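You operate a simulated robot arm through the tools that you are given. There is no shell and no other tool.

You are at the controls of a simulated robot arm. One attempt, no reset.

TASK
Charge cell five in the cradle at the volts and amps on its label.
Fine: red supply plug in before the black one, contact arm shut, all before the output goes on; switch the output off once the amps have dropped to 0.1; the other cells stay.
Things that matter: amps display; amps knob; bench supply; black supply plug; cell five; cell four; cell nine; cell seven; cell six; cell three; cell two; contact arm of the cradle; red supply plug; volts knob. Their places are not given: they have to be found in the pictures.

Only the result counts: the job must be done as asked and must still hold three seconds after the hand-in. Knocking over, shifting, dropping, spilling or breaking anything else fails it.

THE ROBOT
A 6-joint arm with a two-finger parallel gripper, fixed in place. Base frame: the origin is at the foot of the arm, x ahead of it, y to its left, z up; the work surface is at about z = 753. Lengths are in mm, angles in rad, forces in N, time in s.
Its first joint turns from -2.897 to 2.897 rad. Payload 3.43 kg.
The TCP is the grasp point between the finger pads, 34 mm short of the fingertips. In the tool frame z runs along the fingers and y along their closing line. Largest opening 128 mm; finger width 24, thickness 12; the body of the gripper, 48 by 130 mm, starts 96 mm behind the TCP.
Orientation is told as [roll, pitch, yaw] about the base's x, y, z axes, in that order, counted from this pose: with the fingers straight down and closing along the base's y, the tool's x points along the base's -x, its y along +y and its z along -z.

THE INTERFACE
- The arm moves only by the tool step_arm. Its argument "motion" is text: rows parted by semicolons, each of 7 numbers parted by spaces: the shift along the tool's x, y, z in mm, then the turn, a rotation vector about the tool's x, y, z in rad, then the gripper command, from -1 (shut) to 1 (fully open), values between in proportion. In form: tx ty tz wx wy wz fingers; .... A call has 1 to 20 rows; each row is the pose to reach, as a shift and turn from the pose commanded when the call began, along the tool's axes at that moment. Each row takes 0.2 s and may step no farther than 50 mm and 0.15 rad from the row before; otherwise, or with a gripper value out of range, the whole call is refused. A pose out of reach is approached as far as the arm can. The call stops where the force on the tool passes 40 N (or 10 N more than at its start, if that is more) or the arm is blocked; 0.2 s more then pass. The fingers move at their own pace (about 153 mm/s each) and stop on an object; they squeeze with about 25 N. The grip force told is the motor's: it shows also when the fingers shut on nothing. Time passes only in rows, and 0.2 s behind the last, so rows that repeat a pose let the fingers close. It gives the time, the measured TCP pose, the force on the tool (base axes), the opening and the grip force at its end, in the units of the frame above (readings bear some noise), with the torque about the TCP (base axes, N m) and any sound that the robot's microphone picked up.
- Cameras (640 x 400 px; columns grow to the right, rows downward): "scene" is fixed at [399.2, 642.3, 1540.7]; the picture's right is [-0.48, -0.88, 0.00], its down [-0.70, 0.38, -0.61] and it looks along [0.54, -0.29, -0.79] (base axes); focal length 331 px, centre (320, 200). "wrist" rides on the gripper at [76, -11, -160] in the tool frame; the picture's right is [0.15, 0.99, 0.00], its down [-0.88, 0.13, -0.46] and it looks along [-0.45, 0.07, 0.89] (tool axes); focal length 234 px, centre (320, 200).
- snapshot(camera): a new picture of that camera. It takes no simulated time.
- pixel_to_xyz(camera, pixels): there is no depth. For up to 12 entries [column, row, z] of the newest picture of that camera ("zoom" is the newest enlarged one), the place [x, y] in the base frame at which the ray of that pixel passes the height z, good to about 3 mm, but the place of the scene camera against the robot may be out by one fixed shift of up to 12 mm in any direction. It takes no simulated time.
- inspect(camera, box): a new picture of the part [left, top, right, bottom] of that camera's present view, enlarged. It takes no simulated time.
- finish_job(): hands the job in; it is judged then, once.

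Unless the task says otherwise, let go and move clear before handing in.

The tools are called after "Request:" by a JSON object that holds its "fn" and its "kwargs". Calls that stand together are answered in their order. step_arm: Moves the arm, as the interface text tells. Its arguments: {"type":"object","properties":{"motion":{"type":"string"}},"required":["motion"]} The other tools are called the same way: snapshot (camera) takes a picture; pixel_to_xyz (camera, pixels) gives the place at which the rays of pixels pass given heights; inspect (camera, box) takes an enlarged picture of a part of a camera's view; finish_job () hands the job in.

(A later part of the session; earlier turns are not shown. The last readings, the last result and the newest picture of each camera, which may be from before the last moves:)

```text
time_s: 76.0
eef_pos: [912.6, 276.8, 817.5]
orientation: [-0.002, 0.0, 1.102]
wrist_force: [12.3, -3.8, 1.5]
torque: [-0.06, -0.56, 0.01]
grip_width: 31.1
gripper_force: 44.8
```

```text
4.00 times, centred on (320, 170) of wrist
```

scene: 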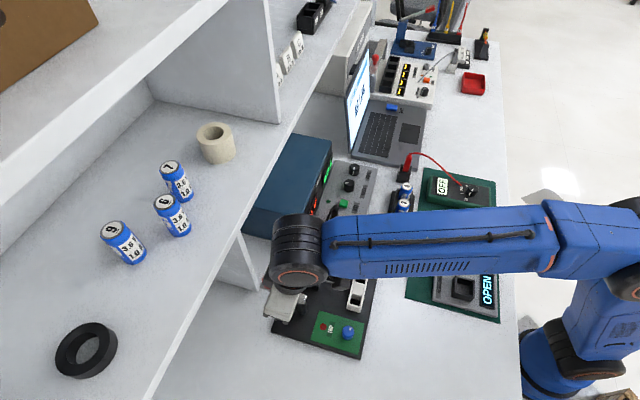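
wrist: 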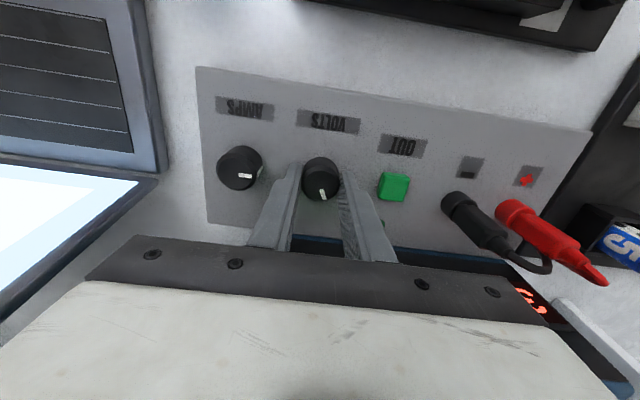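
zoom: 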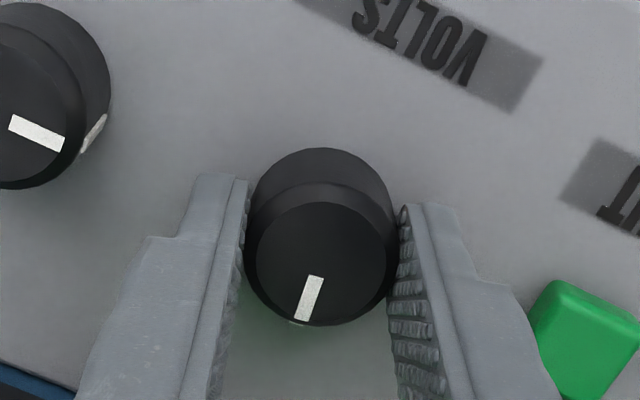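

The knob is gripped again. I'll turn about 0.45 rad clockwise and read.

Request:
{"fn": "step_arm", "kwargs": {"motion": "0 0 0 0 0 0.09 -1; 0 0 0 0 0 0.18 -1; 0 0 0 0 0 0.27 -1; 0 0 0 0 0 0.36 -1; 0 0 0 0 0 0.45 -1; 0 0 0 0 0 0.45 -1"}}

Request:
{"fn": "inspect", "kwargs": {"camera": "scene", "box": [295, 140, 385, 240]}}

Request:
{"fn": "inspect", "kwargs": {"camera": "wrist", "box": [260, 120, 380, 220]}}

```text
time_s: 77.4
eef_pos: [913.2, 276.4, 817.5]
orientation: [-0.003, -0.003, 0.652]
wrist_force: [36.7, -11.7, 4.5]
torque: [-0.66, -1.02, 0.08]
grip_width: 31.2
gripper_force: 45.6
```

```text
4.00 times, centred on (340, 190) of scene
```

zoom: 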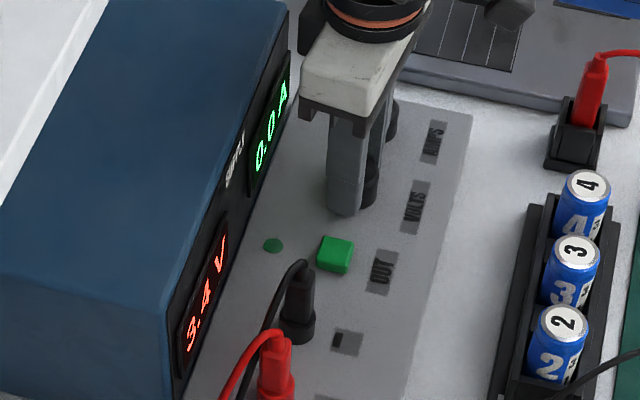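

```text
4.00 times, centred on (320, 170) of wrist
```

zoom: 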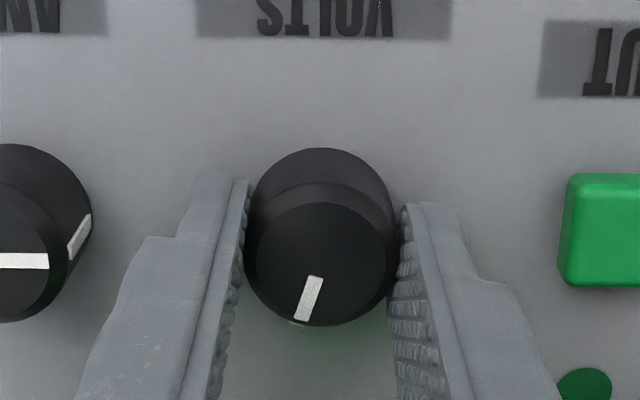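

The display looks like 3.4 V, but the lateral force has built up to 38 N because my centre is slightly off. I'll release, ratchet back with a small recentring, and zoom on the display.

Request:
{"fn": "step_arm", "kwargs": {"motion": "0 0 0 0 0 0 -0.2; 1.3 -0.6 0 0 0 0 -0.2; 1.3 -0.6 0 0 0 -0.14 -0.2; 1.3 -0.6 0 0 0 -0.28 -0.2; 1.3 -0.6 0 0 0 -0.36 -0.2; 1.3 -0.6 0 0 0 -0.36 -0.2"}}

Request:
{"fn": "inspect", "kwargs": {"camera": "scene", "box": [298, 190, 330, 245]}}

Request:
{"fn": "inspect", "kwargs": {"camera": "wrist", "box": [260, 120, 380, 220]}}

```text
time_s: 78.8
eef_pos: [911.4, 277.6, 817.9]
orientation: [-0.002, -0.001, 1.015]
wrist_force: [0.2, 0.2, 1.0]
torque: [-0.01, 0.03, 0.0]
grip_width: 51.0
gripper_force: 0.2
```

```text
7.27 times, centred on (314, 218) of scene
```

zoom: 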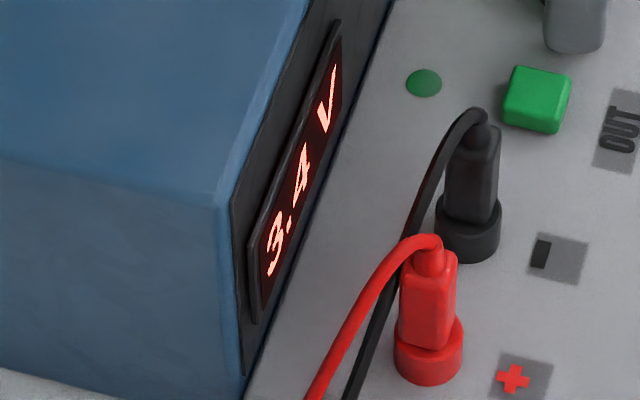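

```text
4.00 times, centred on (320, 170) of wrist
```

zoom: 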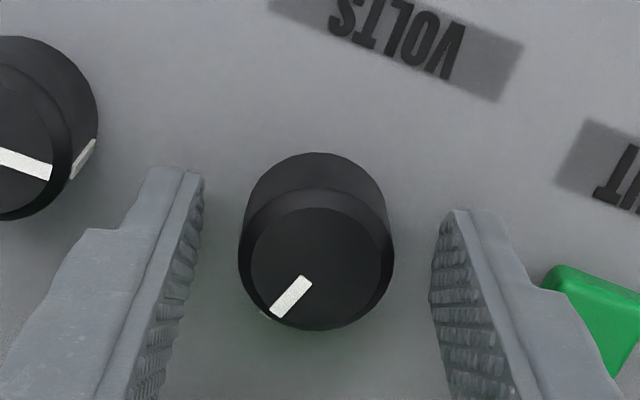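

It reads 3.4 V after 0.753 rad in total, which gives about 0.53 V/rad. The remaining 0.2 V needs about 0.377 rad. I'll recentre by 1.2 mm in y, grip, and turn.

Request:
{"fn": "step_arm", "kwargs": {"motion": "0 -1.2 0 0 0 0 -0.2; 0 -1.2 0 0 0 0 -1; 0 -1.2 0 0 0 0 -1; 0 -1.2 0 0 0 0 -1; 0 -1.2 0 0 0 0.09 -1; 0 -1.2 0 0 0 0.18 -1; 0 -1.2 0 0 0 0.27 -1; 0 -1.2 0 0 0 0.33 -1; 0 -1.2 0 0 0 0.33 -1"}}

Request:
{"fn": "inspect", "kwargs": {"camera": "scene", "box": [298, 190, 330, 245]}}

Request:
{"fn": "inspect", "kwargs": {"camera": "wrist", "box": [260, 120, 380, 220]}}

```text
time_s: 80.8
eef_pos: [912.3, 276.0, 817.1]
orientation: [-0.002, -0.001, 0.682]
wrist_force: [-2.2, 1.4, 1.7]
torque: [0.26, -0.28, 0.05]
grip_width: 31.6
gripper_force: 44.9
```

```text
7.27 times, centred on (314, 218) of scene
```

zoom: 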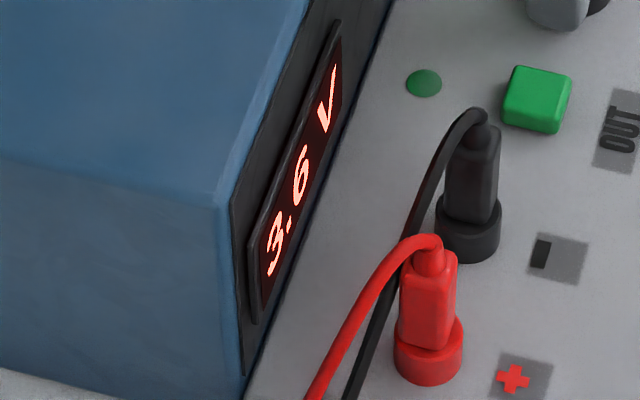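

```text
4.00 times, centred on (320, 170) of wrist
```

zoom: 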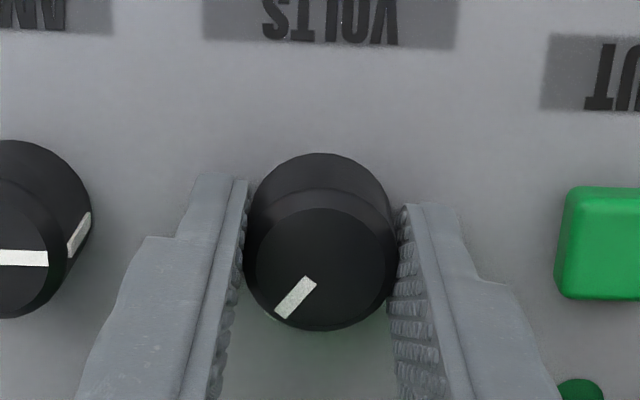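

It now reads 3.6 V. To be sure I'm near the middle of the 3.6 band rather than at its edge, I'll nudge slightly clockwise and re-read.

Request:
{"fn": "step_arm", "kwargs": {"motion": "0 0 0 0 0 0.03 -1; 0 0 0 0 0 0.06 -1; 0 0 0 0 0 0.06 -1"}}

Request:
{"fn": "inspect", "kwargs": {"camera": "scene", "box": [298, 190, 330, 245]}}

```text
time_s: 81.6
eef_pos: [912.7, 276.2, 817.3]
orientation: [-0.001, 0.0, 0.621]
wrist_force: [3.2, 1.5, 2.4]
torque: [-0.11, 0.0, 0.0]
grip_width: 31.3
gripper_force: 44.9
```

```text
7.27 times, centred on (314, 218) of scene
```

zoom: 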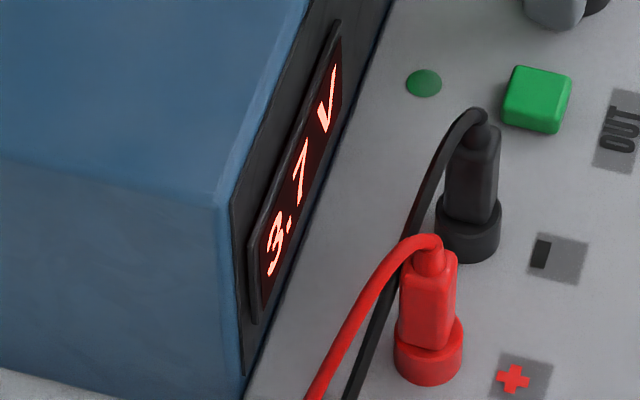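

It flipped to 3.7 V after 1.143 rad in total. That fits 0.573 V/rad, so 3.60 V lies at 1.047 rad. I'll turn back 0.096 rad.

Request:
{"fn": "step_arm", "kwargs": {"motion": "0 0 0 0 0 -0.05 -1; 0 0 0 0 0 -0.096 -1; 0 0 0 0 0 -0.096 -1"}}

Request:
{"fn": "inspect", "kwargs": {"camera": "scene", "box": [298, 190, 330, 245]}}

```text
time_s: 82.4
eef_pos: [912.2, 277.0, 817.2]
orientation: [-0.001, -0.001, 0.72]
wrist_force: [-9.2, -0.7, 2.6]
torque: [0.04, 0.33, 0.01]
grip_width: 31.3
gripper_force: 44.8
```

```text
7.27 times, centred on (314, 218) of scene
```

zoom: 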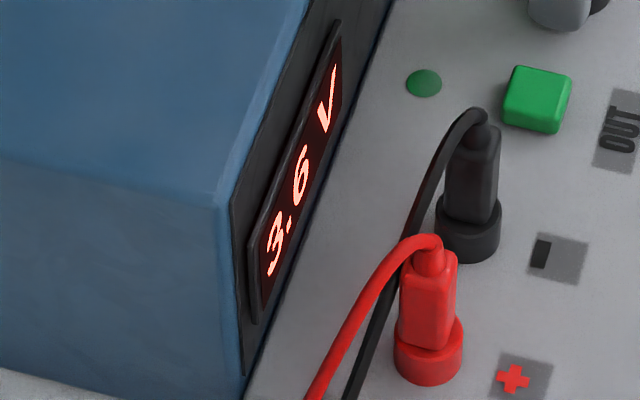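

3.6 V is set near the middle of its band. I'll release the volts knob and rise, then look at the amps knob.

Request:
{"fn": "step_arm", "kwargs": {"motion": "0 0 0 0 0 0 -0.2; 0 0 0 0 0 0 -0.2; 0 0 -30 0 0 0 -0.2; 0 0 -65 0 0 -0.066 -0.2; 0 0 -65 0 0 -0.066 -0.2"}}

Request:
{"fn": "snapshot", "kwargs": {"camera": "wrist"}}

Request:
{"fn": "inspect", "kwargs": {"camera": "wrist", "box": [220, 110, 360, 210]}}

Request:
{"fn": "inspect", "kwargs": {"camera": "scene", "box": [298, 140, 375, 245]}}

```text
time_s: 83.6
eef_pos: [912.2, 276.6, 881.8]
orientation: [-0.003, 0.0, 0.786]
wrist_force: [0.3, -0.2, 0.9]
torque: [-0.01, -0.04, -0.02]
grip_width: 51.0
gripper_force: 0.1
```

```text
taken
```

wrist: 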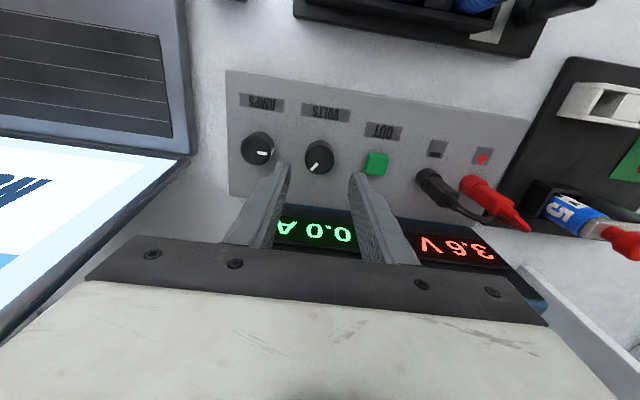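

```text
4.00 times, centred on (290, 160) of wrist
```

zoom: 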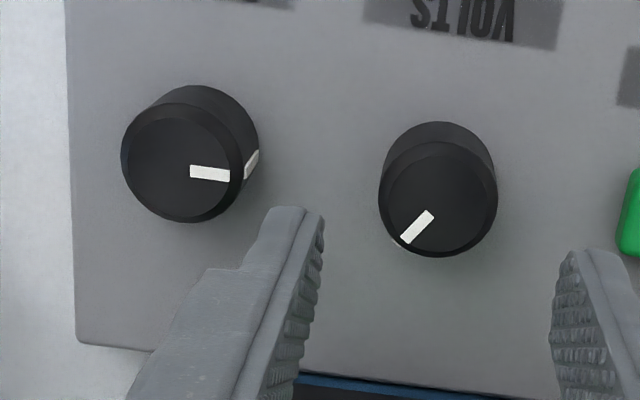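

```text
3.81 times, centred on (336, 192) of scene
```

zoom: 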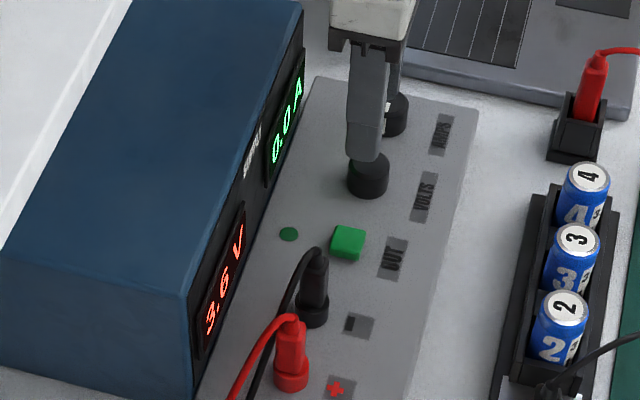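

Both displays are clear: 3.6 V and 0.0 A. The amps knob is about 69 mm further along the row at about (961,229), near the reach limit. So I'll tilt the tool 0.15 rad outward and move above it.

Request:
{"fn": "step_arm", "kwargs": {"motion": "1 -23 0 0 -0.05 0 -0.2; 2 -46 0 0 -0.1 0 -0.2; 3 -69 0 0 -0.15 0 -0.2; 3 -69 0 0 -0.15 0 -0.2"}}

Request:
{"fn": "snapshot", "kwargs": {"camera": "wrist"}}

Request:
{"fn": "inspect", "kwargs": {"camera": "wrist", "box": [260, 110, 380, 210]}}

Request:
{"fn": "snapshot", "kwargs": {"camera": "scene"}}

```text
time_s: 84.6
eef_pos: [959.6, 223.9, 884.3]
orientation: [-0.002, -0.152, 0.784]
wrist_force: [-0.5, -0.2, 0.5]
torque: [-0.01, -0.02, -0.01]
grip_width: 51.4
gripper_force: 0.0
```

```text
taken
```

wrist: 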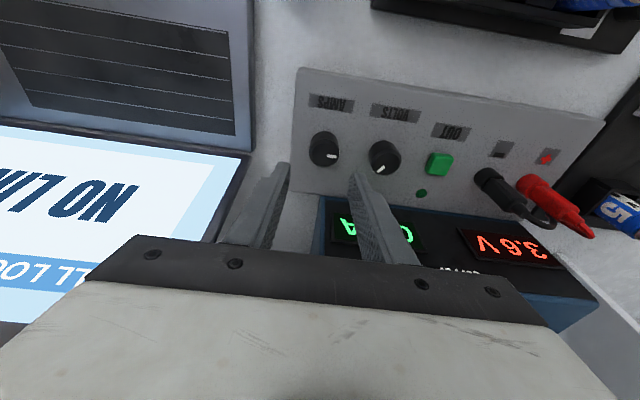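

```text
4.00 times, centred on (320, 160) of wrist
```

zoom: 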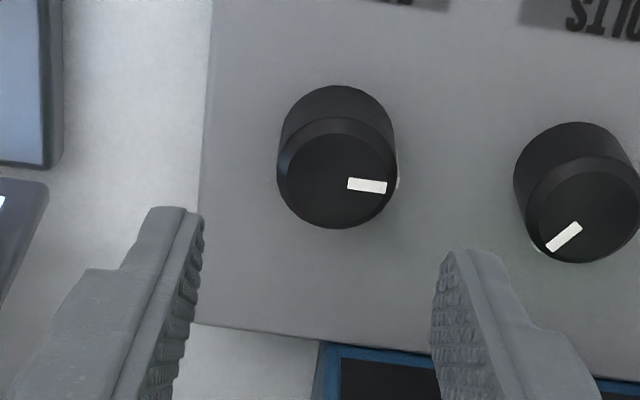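

```text
taken
```

scene: 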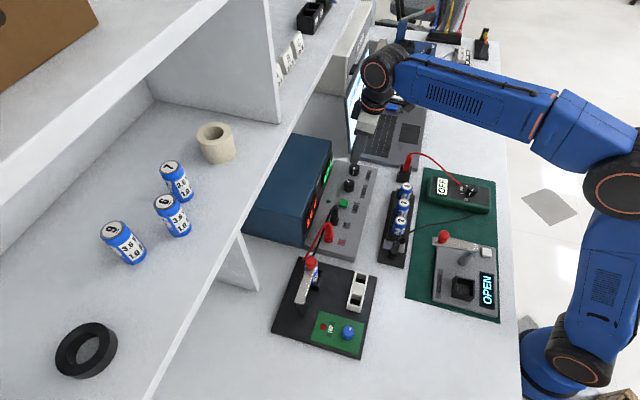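

The amps knob is at zoom (337,175), about 4 mm in +y and 2 mm outward of where I want it. I'll correct and lower the open fingers around it.

Request:
{"fn": "step_arm", "kwargs": {"motion": "-2.2 3.9 0.3 0 0 0 -0.2; 2 3.9 28 0 0 0 -0.2; 5.6 3.9 52 0 0 0 -0.2; 7.4 3.9 63 0 0 0 -0.2; 8 3.9 67 0 0 0 -0.2; 8 3.9 67 0 0 0 -0.2"}}

Request:
{"fn": "snapshot", "kwargs": {"camera": "wrist"}}

Request:
{"fn": "inspect", "kwargs": {"camera": "wrist", "box": [260, 110, 380, 210]}}

Request:
{"fn": "inspect", "kwargs": {"camera": "scene", "box": [320, 120, 400, 200]}}

```text
time_s: 86.0
eef_pos: [956.2, 229.1, 816.4]
orientation: [-0.002, -0.151, 0.785]
wrist_force: [-0.4, -0.1, -0.1]
torque: [0.01, 0.0, 0.0]
grip_width: 51.0
gripper_force: 0.1
```

```text
taken
```

wrist: 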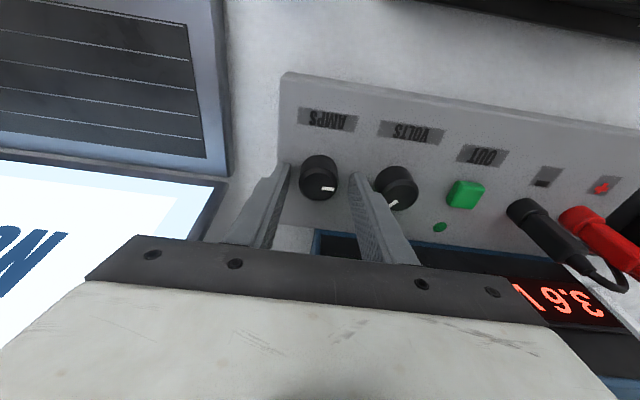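

```text
4.00 times, centred on (320, 160) of wrist
```

zoom: 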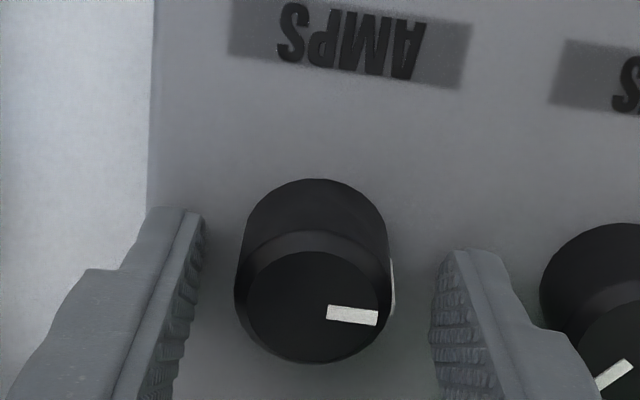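

```text
5.00 times, centred on (360, 160) of scene
```

zoom: 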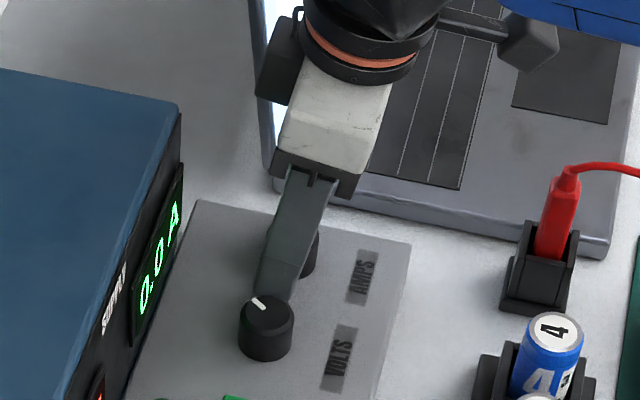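

The fingers straddle the amps knob; the knob's centre at zoom x 313 is about 1.8 mm to -y. I'll correct and close.

Request:
{"fn": "step_arm", "kwargs": {"motion": "0 -1.7 0 0 0 0 -0.2; 0 -1.7 0 0 0 0 -0.2; 0 -1.7 0 0 0 0 -1; 0 -1.7 0 0 0 0 -1; 0 -1.7 0 0 0 0 -1"}}

Request:
{"fn": "inspect", "kwargs": {"camera": "wrist", "box": [260, 110, 380, 210]}}

Request:
{"fn": "inspect", "kwargs": {"camera": "scene", "box": [310, 130, 390, 240]}}

```text
time_s: 87.2
eef_pos: [959.6, 228.8, 816.5]
orientation: [-0.002, -0.15, 0.785]
wrist_force: [0.6, -0.2, -0.4]
torque: [-0.04, 0.01, -0.02]
grip_width: 31.4
gripper_force: 45.0
```

```text
4.00 times, centred on (320, 160) of wrist
```

zoom: 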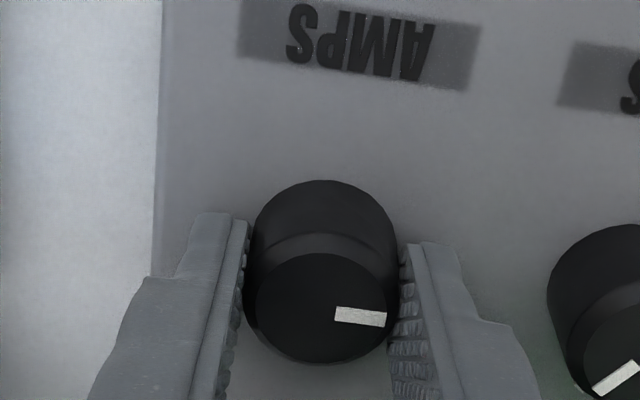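

```text
3.64 times, centred on (350, 185) of scene
```

zoom: 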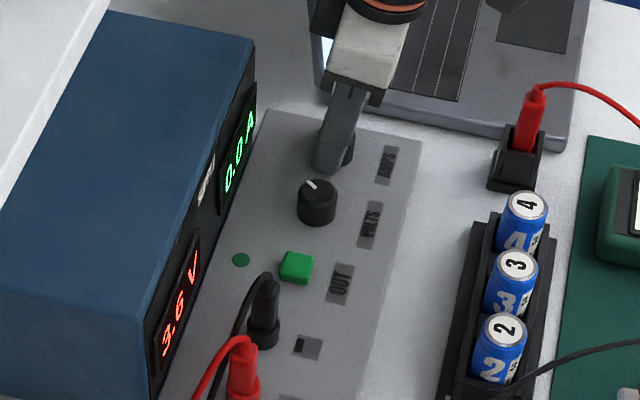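

The grip is centred, with almost no side force. I'll turn clockwise about 0.15 rad around the vertical and see whether the amps display reacts.

Request:
{"fn": "step_arm", "kwargs": {"motion": "0 0.2 0 0.0075 0 0.0494 -1; 0 0.4 0 0.0149 0 0.0989 -1; 0 0.6 0 0.0224 0 0.1483 -1; 0 0.6 0 0.0224 0 0.1483 -1"}}

Request:
{"fn": "inspect", "kwargs": {"camera": "scene", "box": [310, 130, 390, 240]}}

Request:
{"fn": "inspect", "kwargs": {"camera": "wrist", "box": [260, 110, 380, 210]}}

```text
time_s: 88.2
eef_pos: [959.3, 228.3, 816.2]
orientation: [-0.001, -0.151, 0.634]
wrist_force: [10.8, 2.3, 6.7]
torque: [0.02, -0.27, 0.0]
grip_width: 31.3
gripper_force: 44.8
```

```text
3.64 times, centred on (350, 185) of scene
```

zoom: 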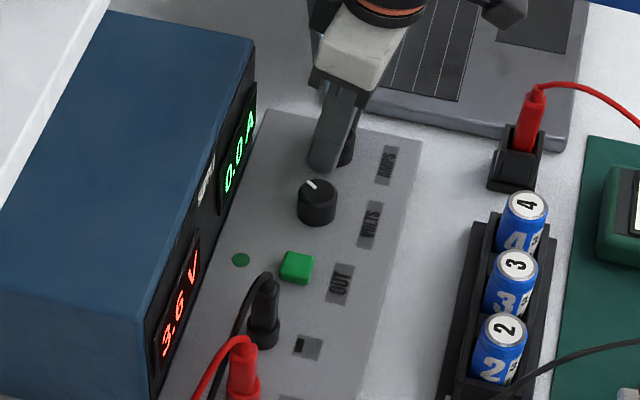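

```text
4.00 times, centred on (320, 160) of wrist
```

zoom: 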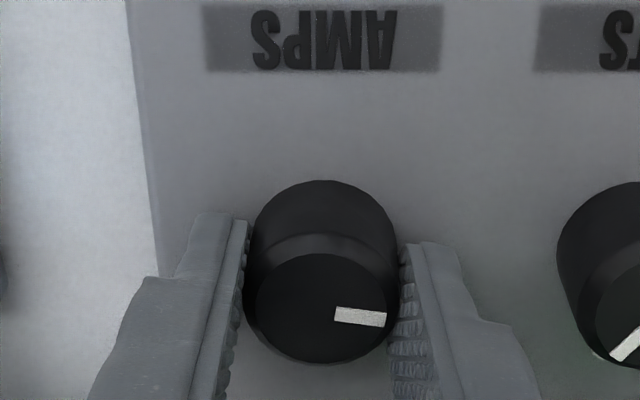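

The A display appears unchanged. I'll zoom in on it.

Request:
{"fn": "inspect", "kwargs": {"camera": "scene", "box": [300, 155, 325, 185]}}

Request:
{"fn": "inspect", "kwargs": {"camera": "scene", "box": [295, 150, 330, 245]}}

```text
13.33 times, centred on (312, 170) of scene
```

zoom: 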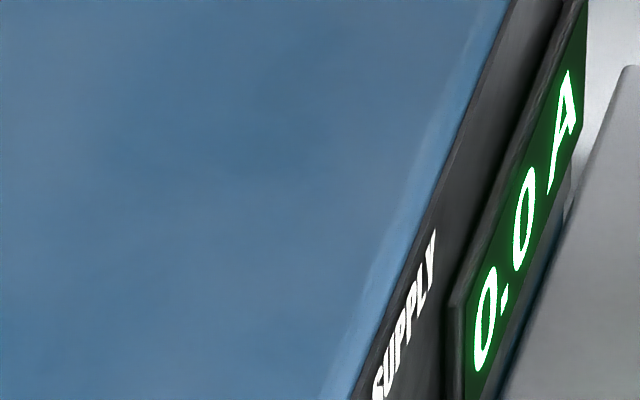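

```text
4.21 times, centred on (312, 198) of scene
```

zoom: 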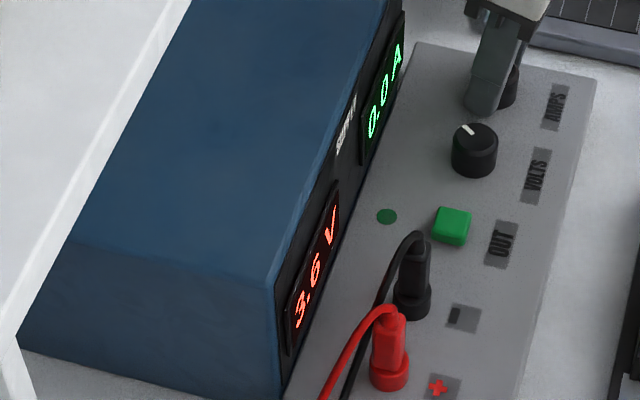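

It still reads 0.0 A. I'll turn further clockwise to find out whether the display follows the setting.

Request:
{"fn": "step_arm", "kwargs": {"motion": "0 0.2 0 0.0075 0 0.0494 -1; 0 0.4 0 0.0149 0 0.0989 -1; 0 0.6 0 0.0224 0 0.1483 -1; 0 0.6 0 0.0224 0 0.1483 -1"}}

Request:
{"fn": "inspect", "kwargs": {"camera": "scene", "box": [300, 155, 325, 185]}}

Request:
{"fn": "inspect", "kwargs": {"camera": "wrist", "box": [260, 110, 380, 210]}}

```text
time_s: 89.2
eef_pos: [958.8, 228.1, 817.0]
orientation: [-0.001, -0.152, 0.484]
wrist_force: [28.1, -4.3, 12.5]
torque: [-0.11, -1.18, -0.01]
grip_width: 31.5
gripper_force: 44.9
```

```text
13.33 times, centred on (312, 170) of scene
```

zoom: 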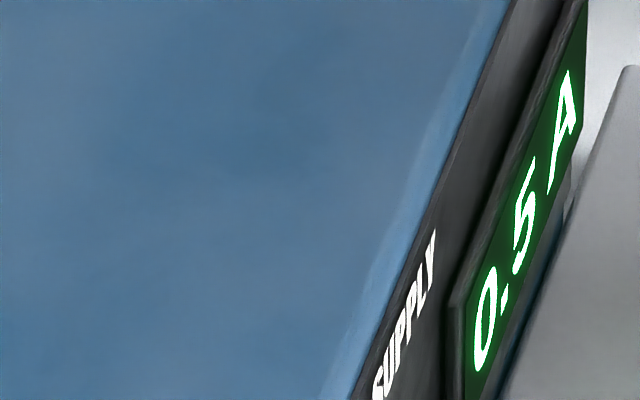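

```text
4.00 times, centred on (320, 160) of wrist
```

zoom: 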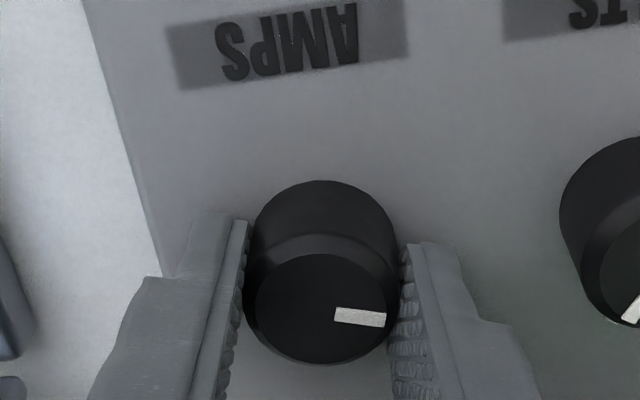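

The display now shows 0.5 A, so it follows the setting while turning. I'll relieve the side force by 1 mm and turn another 0.15 rad.

Request:
{"fn": "step_arm", "kwargs": {"motion": "-0.9 -0.5 0.1 0 0 0 -1; -0.9 -0.3 0.1 0.0075 0 0.0494 -1; -0.9 -0.1 0.1 0.0149 0 0.0989 -1; -0.9 0.1 0.1 0.0224 0 0.1483 -1; -0.9 0.1 0.1 0.0224 0 0.1483 -1"}}

Request:
{"fn": "inspect", "kwargs": {"camera": "scene", "box": [300, 155, 325, 185]}}

Request:
{"fn": "inspect", "kwargs": {"camera": "scene", "box": [310, 100, 400, 200]}}

```text
time_s: 90.4
eef_pos: [958.6, 229.0, 816.4]
orientation: [0.0, -0.153, 0.332]
wrist_force: [19.0, -14.5, 22.1]
torque: [-0.54, -0.52, -0.03]
grip_width: 31.5
gripper_force: 45.1
```

```text
13.33 times, centred on (312, 170) of scene
```

zoom: 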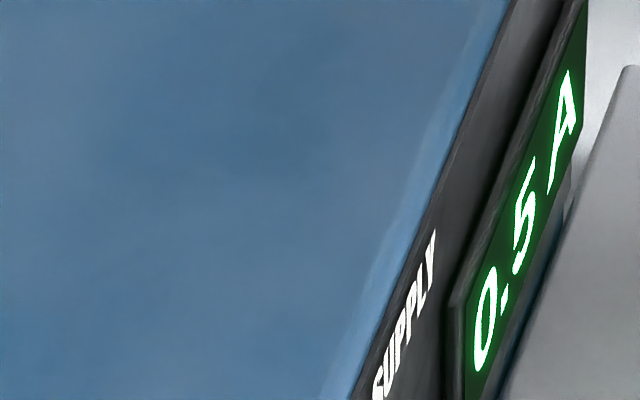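

```text
4.00 times, centred on (355, 150) of scene
```

zoom: 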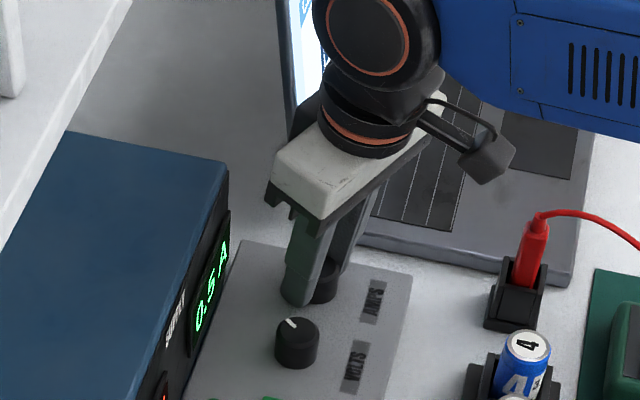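

It's still 0.5 A, and the side and vertical forces have grown to about 30 N. I'll release, ratchet back to yaw 0.9 and regrip.

Request:
{"fn": "step_arm", "kwargs": {"motion": "0 0 0 0 0 0 -0.2; -0.8 -0.9 0.1 0 0 0 -0.2; -0.8 -0.9 0.1 -0.0217 0 -0.1404 -0.2; -0.8 -0.9 0.1 -0.0433 0 -0.2807 -0.2; -0.8 -0.9 0.1 -0.065 0 -0.421 -0.2; -0.8 -0.9 0.1 -0.0866 0 -0.5614 -0.2; -0.8 -0.9 0.1 -0.0866 0 -0.5614 -0.2"}}

Request:
{"fn": "inspect", "kwargs": {"camera": "wrist", "box": [260, 110, 380, 210]}}

Request:
{"fn": "inspect", "kwargs": {"camera": "scene", "box": [300, 155, 325, 185]}}

```text
time_s: 92.0
eef_pos: [960.4, 229.4, 814.9]
orientation: [-0.001, -0.151, 0.905]
wrist_force: [-3.3, -3.8, 7.3]
torque: [-0.28, -0.03, -0.07]
grip_width: 50.5
gripper_force: 0.0
```

```text
4.00 times, centred on (320, 160) of wrist
```

zoom: 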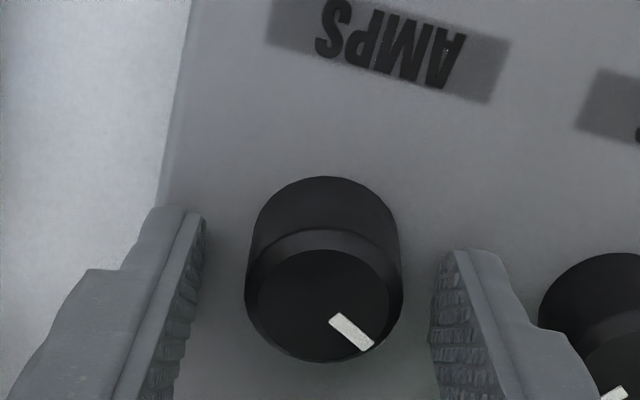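

```text
13.33 times, centred on (312, 170) of scene
```

zoom: 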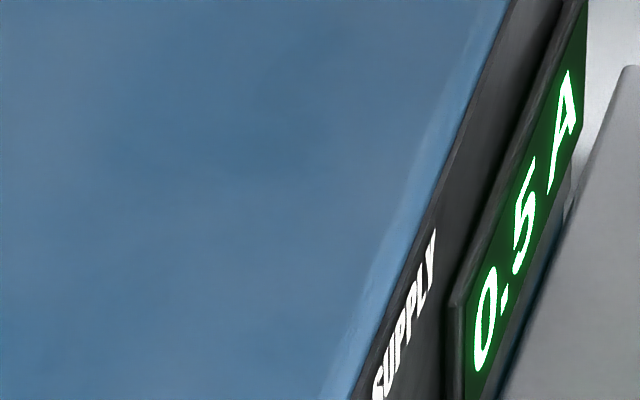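

With the fingers open there's a 7 N upward force, so the fingertips are probably just touching the panel. I'll raise 2.5 mm, then grip again.

Request:
{"fn": "step_arm", "kwargs": {"motion": "-0.4 0 -2.5 0 0 0 -0.2; -0.4 0 -2.5 0 0 0 -0.2"}}

Request:
{"fn": "step_arm", "kwargs": {"motion": "0 0.4 0 0 0 0 -1; 0 0.4 0 0 0 0 -1; 0 0.4 0 0 0 0 -1"}}

```text
time_s: 92.6
eef_pos: [960.6, 229.5, 818.0]
orientation: [0.001, -0.151, 0.904]
wrist_force: [-0.5, 0.5, -1.0]
torque: [0.0, -0.01, -0.01]
grip_width: 51.1
gripper_force: 0.0
```

```text
time_s: 93.4
eef_pos: [959.7, 229.6, 817.8]
orientation: [-0.001, -0.15, 0.903]
wrist_force: [3.2, -2.2, -1.6]
torque: [-0.13, -0.04, -0.01]
grip_width: 31.4
gripper_force: 45.0
```

The touch is gone and the grip is centred. I'll turn 0.45 rad clockwise about the vertical and read the display.

Request:
{"fn": "step_arm", "kwargs": {"motion": "0 0 0 0.0135 0 0.089 -1; 0 0 0 0.0271 0 0.178 -1; 0 0 0 0.0406 0 0.267 -1; 0 0 0 0.0542 0 0.356 -1; 0 0 0 0.0677 0 0.4449 -1; 0 0 0 0.0677 0 0.4449 -1"}}

Request:
{"fn": "inspect", "kwargs": {"camera": "scene", "box": [300, 155, 325, 185]}}

Request:
{"fn": "inspect", "kwargs": {"camera": "wrist", "box": [260, 110, 380, 210]}}

```text
time_s: 94.8
eef_pos: [960.3, 228.5, 817.0]
orientation: [0.001, -0.15, 0.453]
wrist_force: [12.4, -3.1, -4.2]
torque: [0.05, -0.7, 0.04]
grip_width: 31.4
gripper_force: 44.8
```

```text
13.33 times, centred on (312, 170) of scene
```

zoom: 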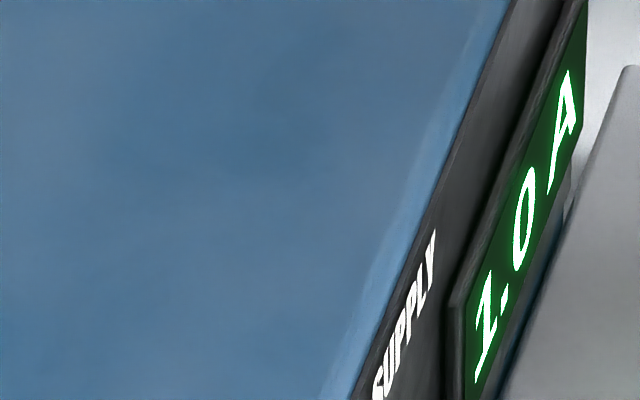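

```text
4.00 times, centred on (320, 160) of wrist
```

zoom: 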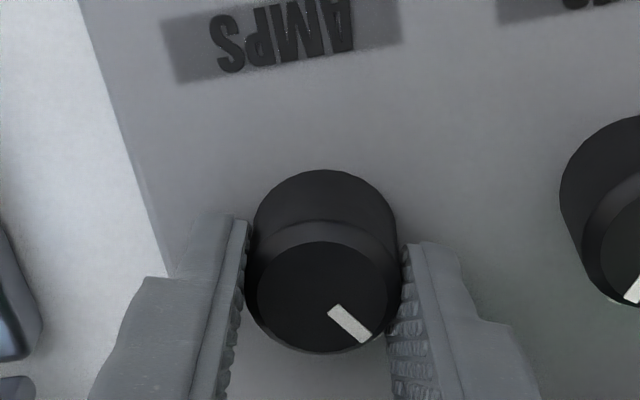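

It now reads 1.0 A. The knob seems to work in 0.5 A steps of about 30°, and I'm at 0.90 rad, with 1.0 A centred near 1.05 rad. I'll add 0.1 rad to sit safely inside the 1.0 band.

Request:
{"fn": "step_arm", "kwargs": {"motion": "0 0 0 0.0075 0 0.0494 -1; 0 0 0 0.015 0 0.0989 -1; 0 0 0 0.015 0 0.0989 -1"}}

Request:
{"fn": "inspect", "kwargs": {"camera": "scene", "box": [300, 155, 325, 185]}}

```text
time_s: 95.6
eef_pos: [959.6, 228.4, 817.4]
orientation: [0.001, -0.153, 0.349]
wrist_force: [21.8, -4.0, 2.3]
torque: [-0.14, -0.59, 0.08]
grip_width: 31.4
gripper_force: 45.0
```

```text
13.33 times, centred on (312, 170) of scene
```

zoom: 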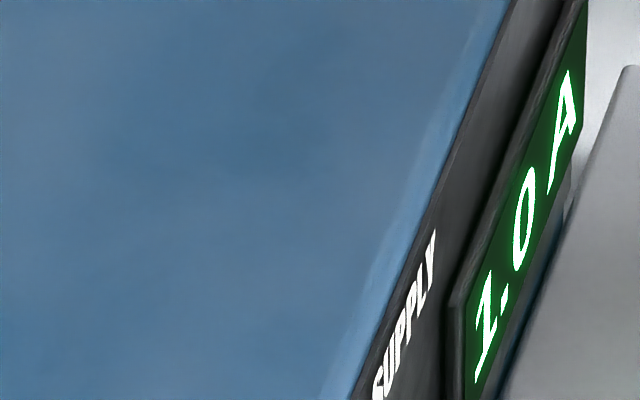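

1.0 A is set, along with 3.6 V. I'll release the amps knob and rise clear.

Request:
{"fn": "step_arm", "kwargs": {"motion": "0 0 0 0 0 0 -0.2; 0 0 0 0 0 0 -0.2; -4.6 0 -30 0 0 0 -0.2; -10.6 0 -69 0 0 0 -0.2; -10.6 0 -69 0 0 0 -0.2"}}

Request:
{"fn": "snapshot", "kwargs": {"camera": "scene"}}

Request:
{"fn": "inspect", "kwargs": {"camera": "scene", "box": [298, 140, 375, 245]}}

```text
time_s: 96.8
eef_pos: [961.4, 228.2, 890.7]
orientation: [0.0, -0.149, 0.352]
wrist_force: [1.0, 0.1, -0.6]
torque: [0.02, -0.01, -0.01]
grip_width: 51.3
gripper_force: 0.0
```

```text
taken
```

scene: 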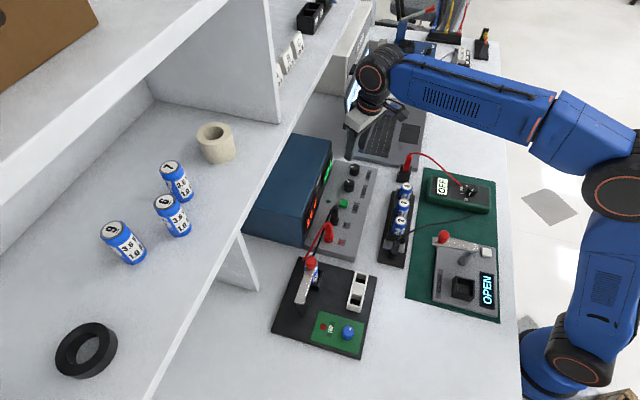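

```text
3.81 times, centred on (336, 192) of scene
```

zoom: 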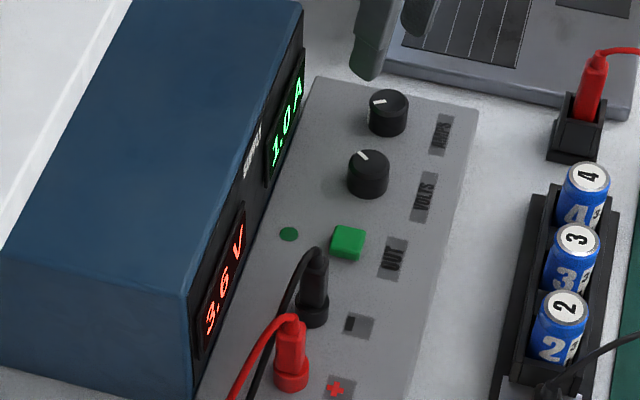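

Both displays hold 3.6 V and 1.0 A, so the setup is complete. I'll straighten up and move the closed fingers above the green OUT button at about (865,323).

Request:
{"fn": "step_arm", "kwargs": {"motion": "14.3 30.6 -2.2 -0.0082 0.0375 -0.1085 -0.6; 28.6 61.2 -4.3 -0.0163 0.075 -0.217 -1; 42.8 91.7 -6.5 -0.0245 0.1125 -0.3255 -1; 57.1 122.3 -8.6 -0.0326 0.15 -0.434 -1; 57.1 122.3 -8.6 -0.0326 0.15 -0.434 -1"}}

Request:
{"fn": "snapshot", "kwargs": {"camera": "wrist"}}

Request:
{"fn": "inspect", "kwargs": {"camera": "wrist", "box": [260, 110, 380, 210]}}

```text
time_s: 98.0
eef_pos: [862.9, 324.9, 888.8]
orientation: [0.0, 0.003, 0.789]
wrist_force: [0.0, -0.1, -0.2]
torque: [-0.01, 0.0, -0.01]
grip_width: 0.0
gripper_force: 25.1
```

```text
taken
```

wrist: 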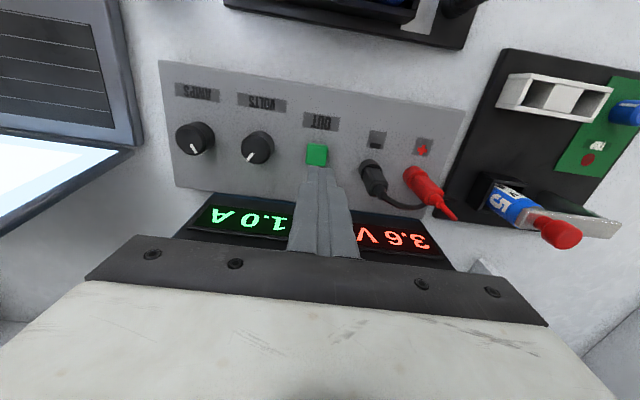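

```text
4.00 times, centred on (320, 160) of wrist
```

zoom: 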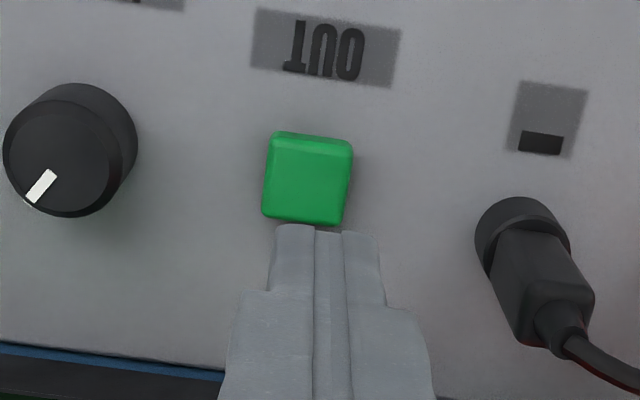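

The OUT button at zoom (307,180) is about 4 mm to -y of the fingers. I'll correct and descend to just above it, then check that both displays stay visible.

Request:
{"fn": "step_arm", "kwargs": {"motion": "0 -3.5 20 0 0 0 -1; 0 -3.5 45 0 0 0 -1; 0 -3.5 60 0 0 0 -1; 0 -3.5 60 0 0 0 -1"}}

Request:
{"fn": "inspect", "kwargs": {"camera": "wrist", "box": [260, 110, 380, 210]}}

Request:
{"fn": "inspect", "kwargs": {"camera": "scene", "box": [298, 140, 375, 245]}}

Request:
{"fn": "snapshot", "kwargs": {"camera": "wrist"}}

```text
time_s: 99.0
eef_pos: [866.8, 320.6, 827.1]
orientation: [-0.001, 0.0, 0.786]
wrist_force: [-0.5, 0.5, -0.1]
torque: [0.0, -0.02, -0.03]
grip_width: 0.0
gripper_force: 25.3
```

```text
4.00 times, centred on (320, 160) of wrist
```

zoom: 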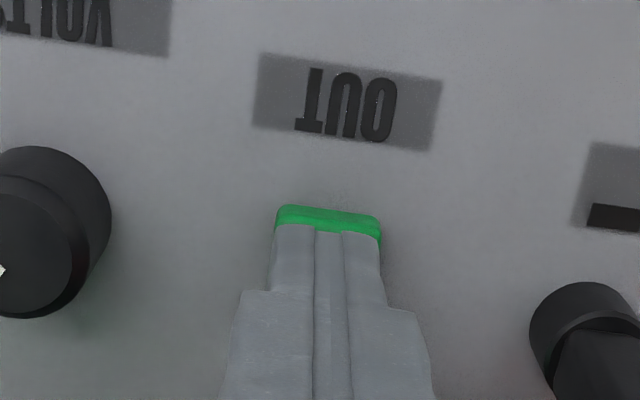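

```text
3.81 times, centred on (336, 192) of scene
```

zoom: 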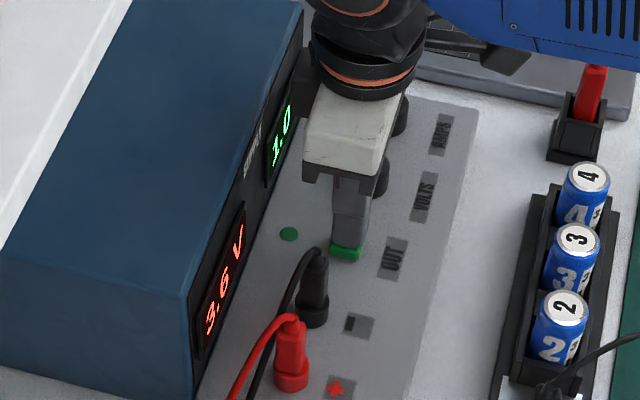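

```text
taken
```

wrist: 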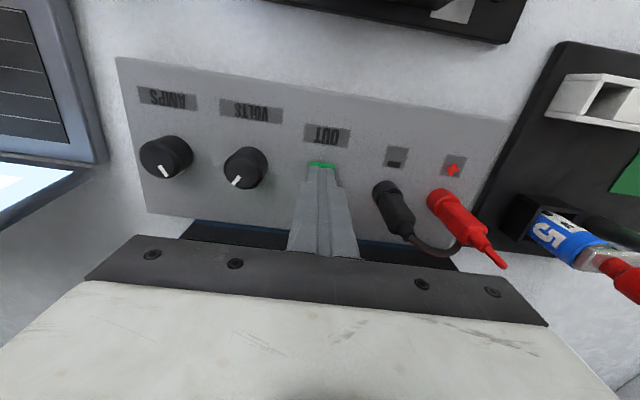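

The fingertips are centred over the button, and the scene camera still sees "3.6 V" and "1.0". I'll press down gently in small steps and watch the lamp at zoom (290,235).

Request:
{"fn": "step_arm", "kwargs": {"motion": "0 0 1.5 0 0 0 -1; 0 0 3 0 0 0 -1; 0 0 4.5 0 0 0 -1; 0 0 4.5 0 0 0 -1"}}

Request:
{"fn": "inspect", "kwargs": {"camera": "scene", "box": [298, 140, 375, 245]}}

```text
time_s: 100.0
eef_pos: [867.5, 321.4, 822.3]
orientation: [0.0, -0.001, 0.788]
wrist_force: [-1.2, -0.3, 2.6]
torque: [0.04, 0.03, 0.02]
grip_width: 0.1
gripper_force: 25.2
heard: click
```

```text
3.81 times, centred on (336, 192) of scene
```

zoom: 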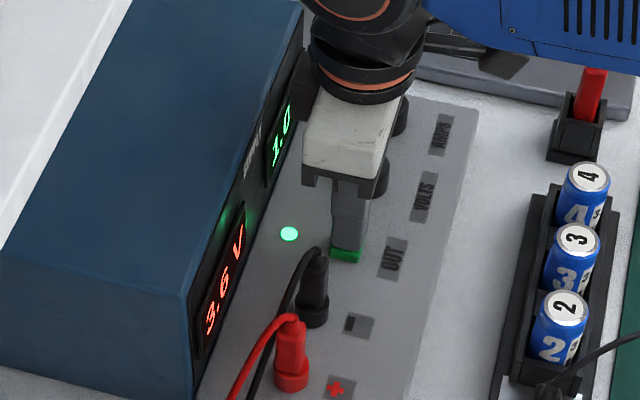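

A click was heard and the lamp is lit: the output is on at 3.6 V, 1.0 A. I'll lift the fingers a few mm off the button and monitor the amps.

Request:
{"fn": "step_arm", "kwargs": {"motion": "0 0 -3 0 0 0 -1; 0 0 -5 0 0 0 -1"}}

Request:
{"fn": "inspect", "kwargs": {"camera": "scene", "box": [298, 140, 375, 245]}}

Request:
{"fn": "inspect", "kwargs": {"camera": "scene", "box": [260, 240, 380, 360]}}

```text
time_s: 100.6
eef_pos: [865.1, 320.9, 826.2]
orientation: [0.0, 0.002, 0.787]
wrist_force: [0.1, 1.1, -0.1]
torque: [0.0, -0.01, 0.0]
grip_width: 0.2
gripper_force: 24.7
```

```text
3.81 times, centred on (336, 192) of scene
```

zoom: 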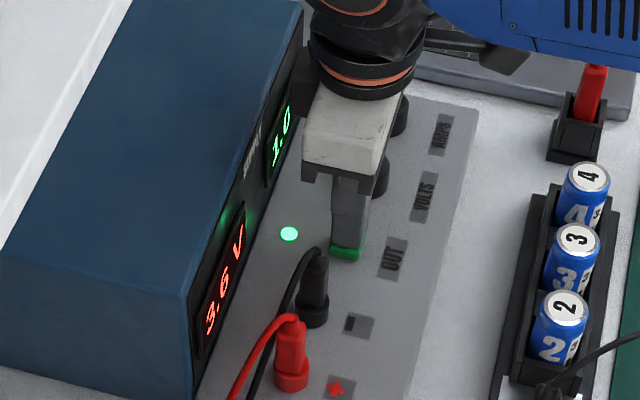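

```text
3.33 times, centred on (320, 300) of scene
```

zoom: 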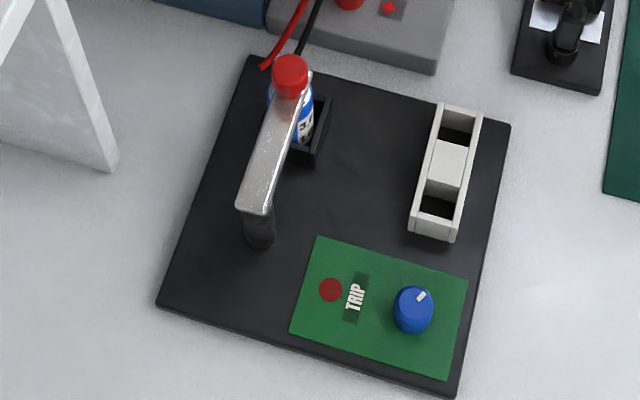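

The output is on, the trip lamp is dark and the amps read 1.0. I'll wait in short steps and read the amps.

Request:
{"fn": "step_arm", "kwargs": {"motion": "0 0 0 0 0 0 -1; 0 0 0 0 0 0 -1; 0 0 0 0 0 0 -1; 0 0 0 0 0 0 -1; 0 0 0 0 0 0 -1"}}

Request:
{"fn": "inspect", "kwargs": {"camera": "scene", "box": [300, 155, 325, 185]}}

```text
time_s: 101.8
eef_pos: [865.6, 322.2, 828.6]
orientation: [0.0, 0.002, 0.788]
wrist_force: [-0.3, 1.3, -0.2]
torque: [0.0, -0.02, 0.0]
grip_width: 0.0
gripper_force: 25.0
```

```text
13.33 times, centred on (312, 170) of scene
```

zoom: 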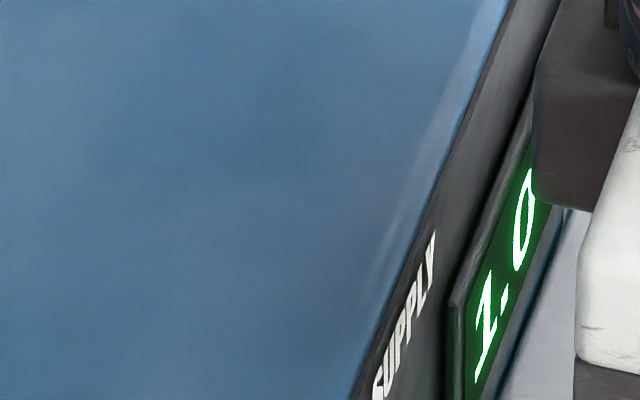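

The amps digits are readable from here and still show 1.0. I'll wait on.

Request:
{"fn": "step_arm", "kwargs": {"motion": "0 0 0 0 0 0 -1; 0 0 0 0 0 0 -1; 0 0 0 0 0 0 -1; 0 0 0 0 0 0 -1; 0 0 0 0 0 0 -1; 0 0 0 0 0 0 -1; 0 0 0 0 0 0 -1; 0 0 0 0 0 0 -1"}}

Request:
{"fn": "inspect", "kwargs": {"camera": "scene", "box": [300, 155, 325, 185]}}

```text
time_s: 103.6
eef_pos: [865.2, 320.4, 827.7]
orientation: [-0.001, 0.002, 0.786]
wrist_force: [0.3, 0.4, -0.2]
torque: [-0.01, -0.03, -0.02]
grip_width: 0.2
gripper_force: 25.0
```

```text
13.33 times, centred on (312, 170) of scene
```

zoom: 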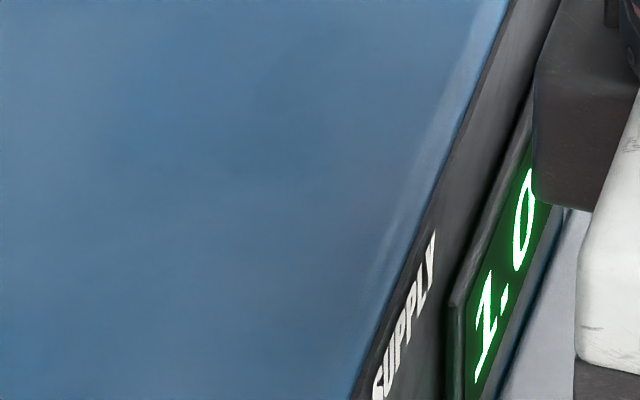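

Still 1.0 A at 103.6 s. I'll keep waiting in steps of about 2 s.

Request:
{"fn": "step_arm", "kwargs": {"motion": "0 0 0 0 0 0 -1; 0 0 0 0 0 0 -1; 0 0 0 0 0 0 -1; 0 0 0 0 0 0 -1; 0 0 0 0 0 0 -1; 0 0 0 0 0 0 -1; 0 0 0 0 0 0 -1; 0 0 0 0 0 0 -1; 0 0 0 0 0 0 -1"}}

Request:
{"fn": "inspect", "kwargs": {"camera": "scene", "box": [300, 155, 325, 185]}}

```text
time_s: 105.6
eef_pos: [867.2, 322.7, 827.5]
orientation: [-0.002, 0.002, 0.786]
wrist_force: [-0.6, 0.8, 0.6]
torque: [-0.01, 0.03, -0.03]
grip_width: 0.2
gripper_force: 24.3
```

```text
13.33 times, centred on (312, 170) of scene
```

zoom: 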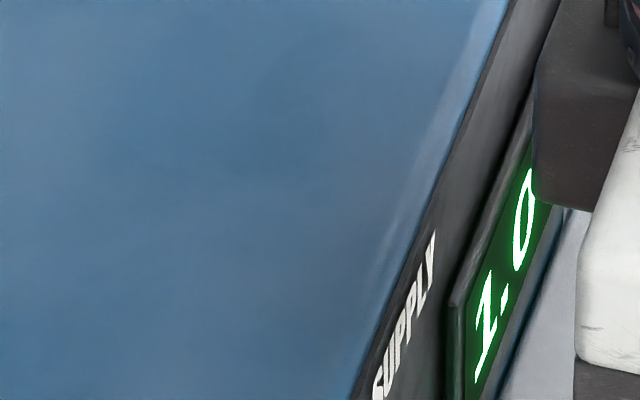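

Request:
{"fn": "step_arm", "kwargs": {"motion": "0 0 0 0 0 0 -1; 0 0 0 0 0 0 -1; 0 0 0 0 0 0 -1; 0 0 0 0 0 0 -1; 0 0 0 0 0 0 -1; 0 0 0 0 0 0 -1; 0 0 0 0 0 0 -1; 0 0 0 0 0 0 -1; 0 0 0 0 0 0 -1"}}

Request:
{"fn": "inspect", "kwargs": {"camera": "scene", "box": [300, 155, 325, 185]}}

Request:
{"fn": "inspect", "kwargs": {"camera": "scene", "box": [260, 140, 380, 360]}}

```text
time_s: 107.6
eef_pos: [866.4, 320.6, 827.8]
orientation: [0.0, 0.002, 0.789]
wrist_force: [-0.7, 0.3, -0.2]
torque: [-0.02, 0.0, -0.05]
grip_width: 0.0
gripper_force: 24.7
```

```text
13.33 times, centred on (312, 170) of scene
```

zoom: 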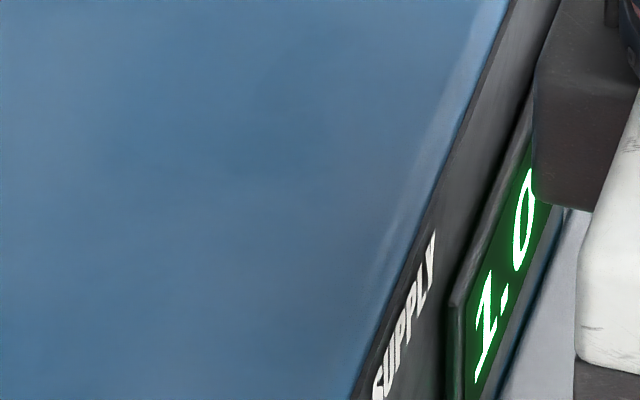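

```text
1.82 times, centred on (320, 250) of scene
```

zoom: 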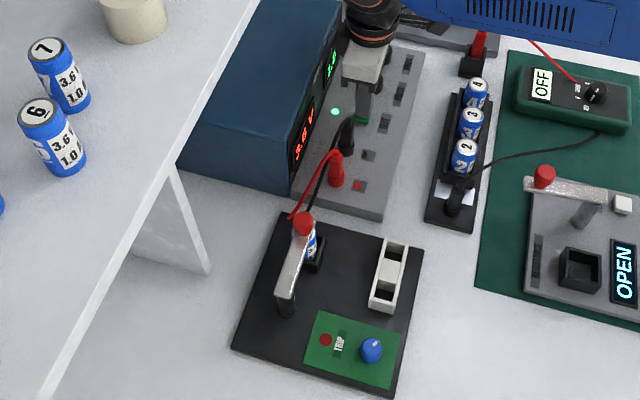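

It's still in constant current at 1.0 A and everything is stable. I'll keep waiting.

Request:
{"fn": "step_arm", "kwargs": {"motion": "0 0 0 0 0 0 -1; 0 0 0 0 0 0 -1; 0 0 0 0 0 0 -1; 0 0 0 0 0 0 -1; 0 0 0 0 0 0 -1; 0 0 0 0 0 0 -1; 0 0 0 0 0 0 -1; 0 0 0 0 0 0 -1; 0 0 0 0 0 0 -1"}}

Request:
{"fn": "inspect", "kwargs": {"camera": "scene", "box": [300, 155, 325, 185]}}

```text
time_s: 109.6
eef_pos: [865.2, 321.8, 828.0]
orientation: [0.001, 0.002, 0.788]
wrist_force: [0.0, -0.2, -0.1]
torque: [0.0, -0.01, -0.03]
grip_width: 0.1
gripper_force: 25.0
```

```text
13.33 times, centred on (312, 170) of scene
```

zoom: 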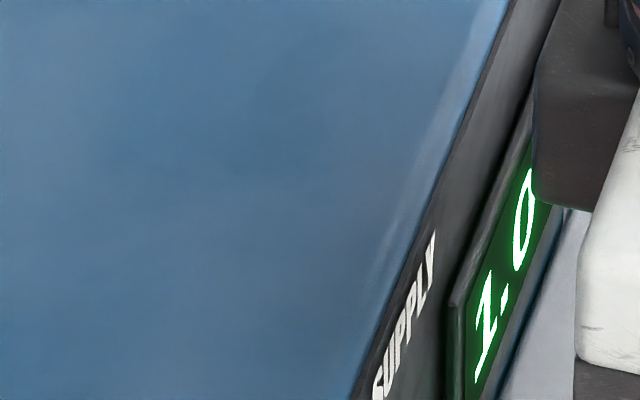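

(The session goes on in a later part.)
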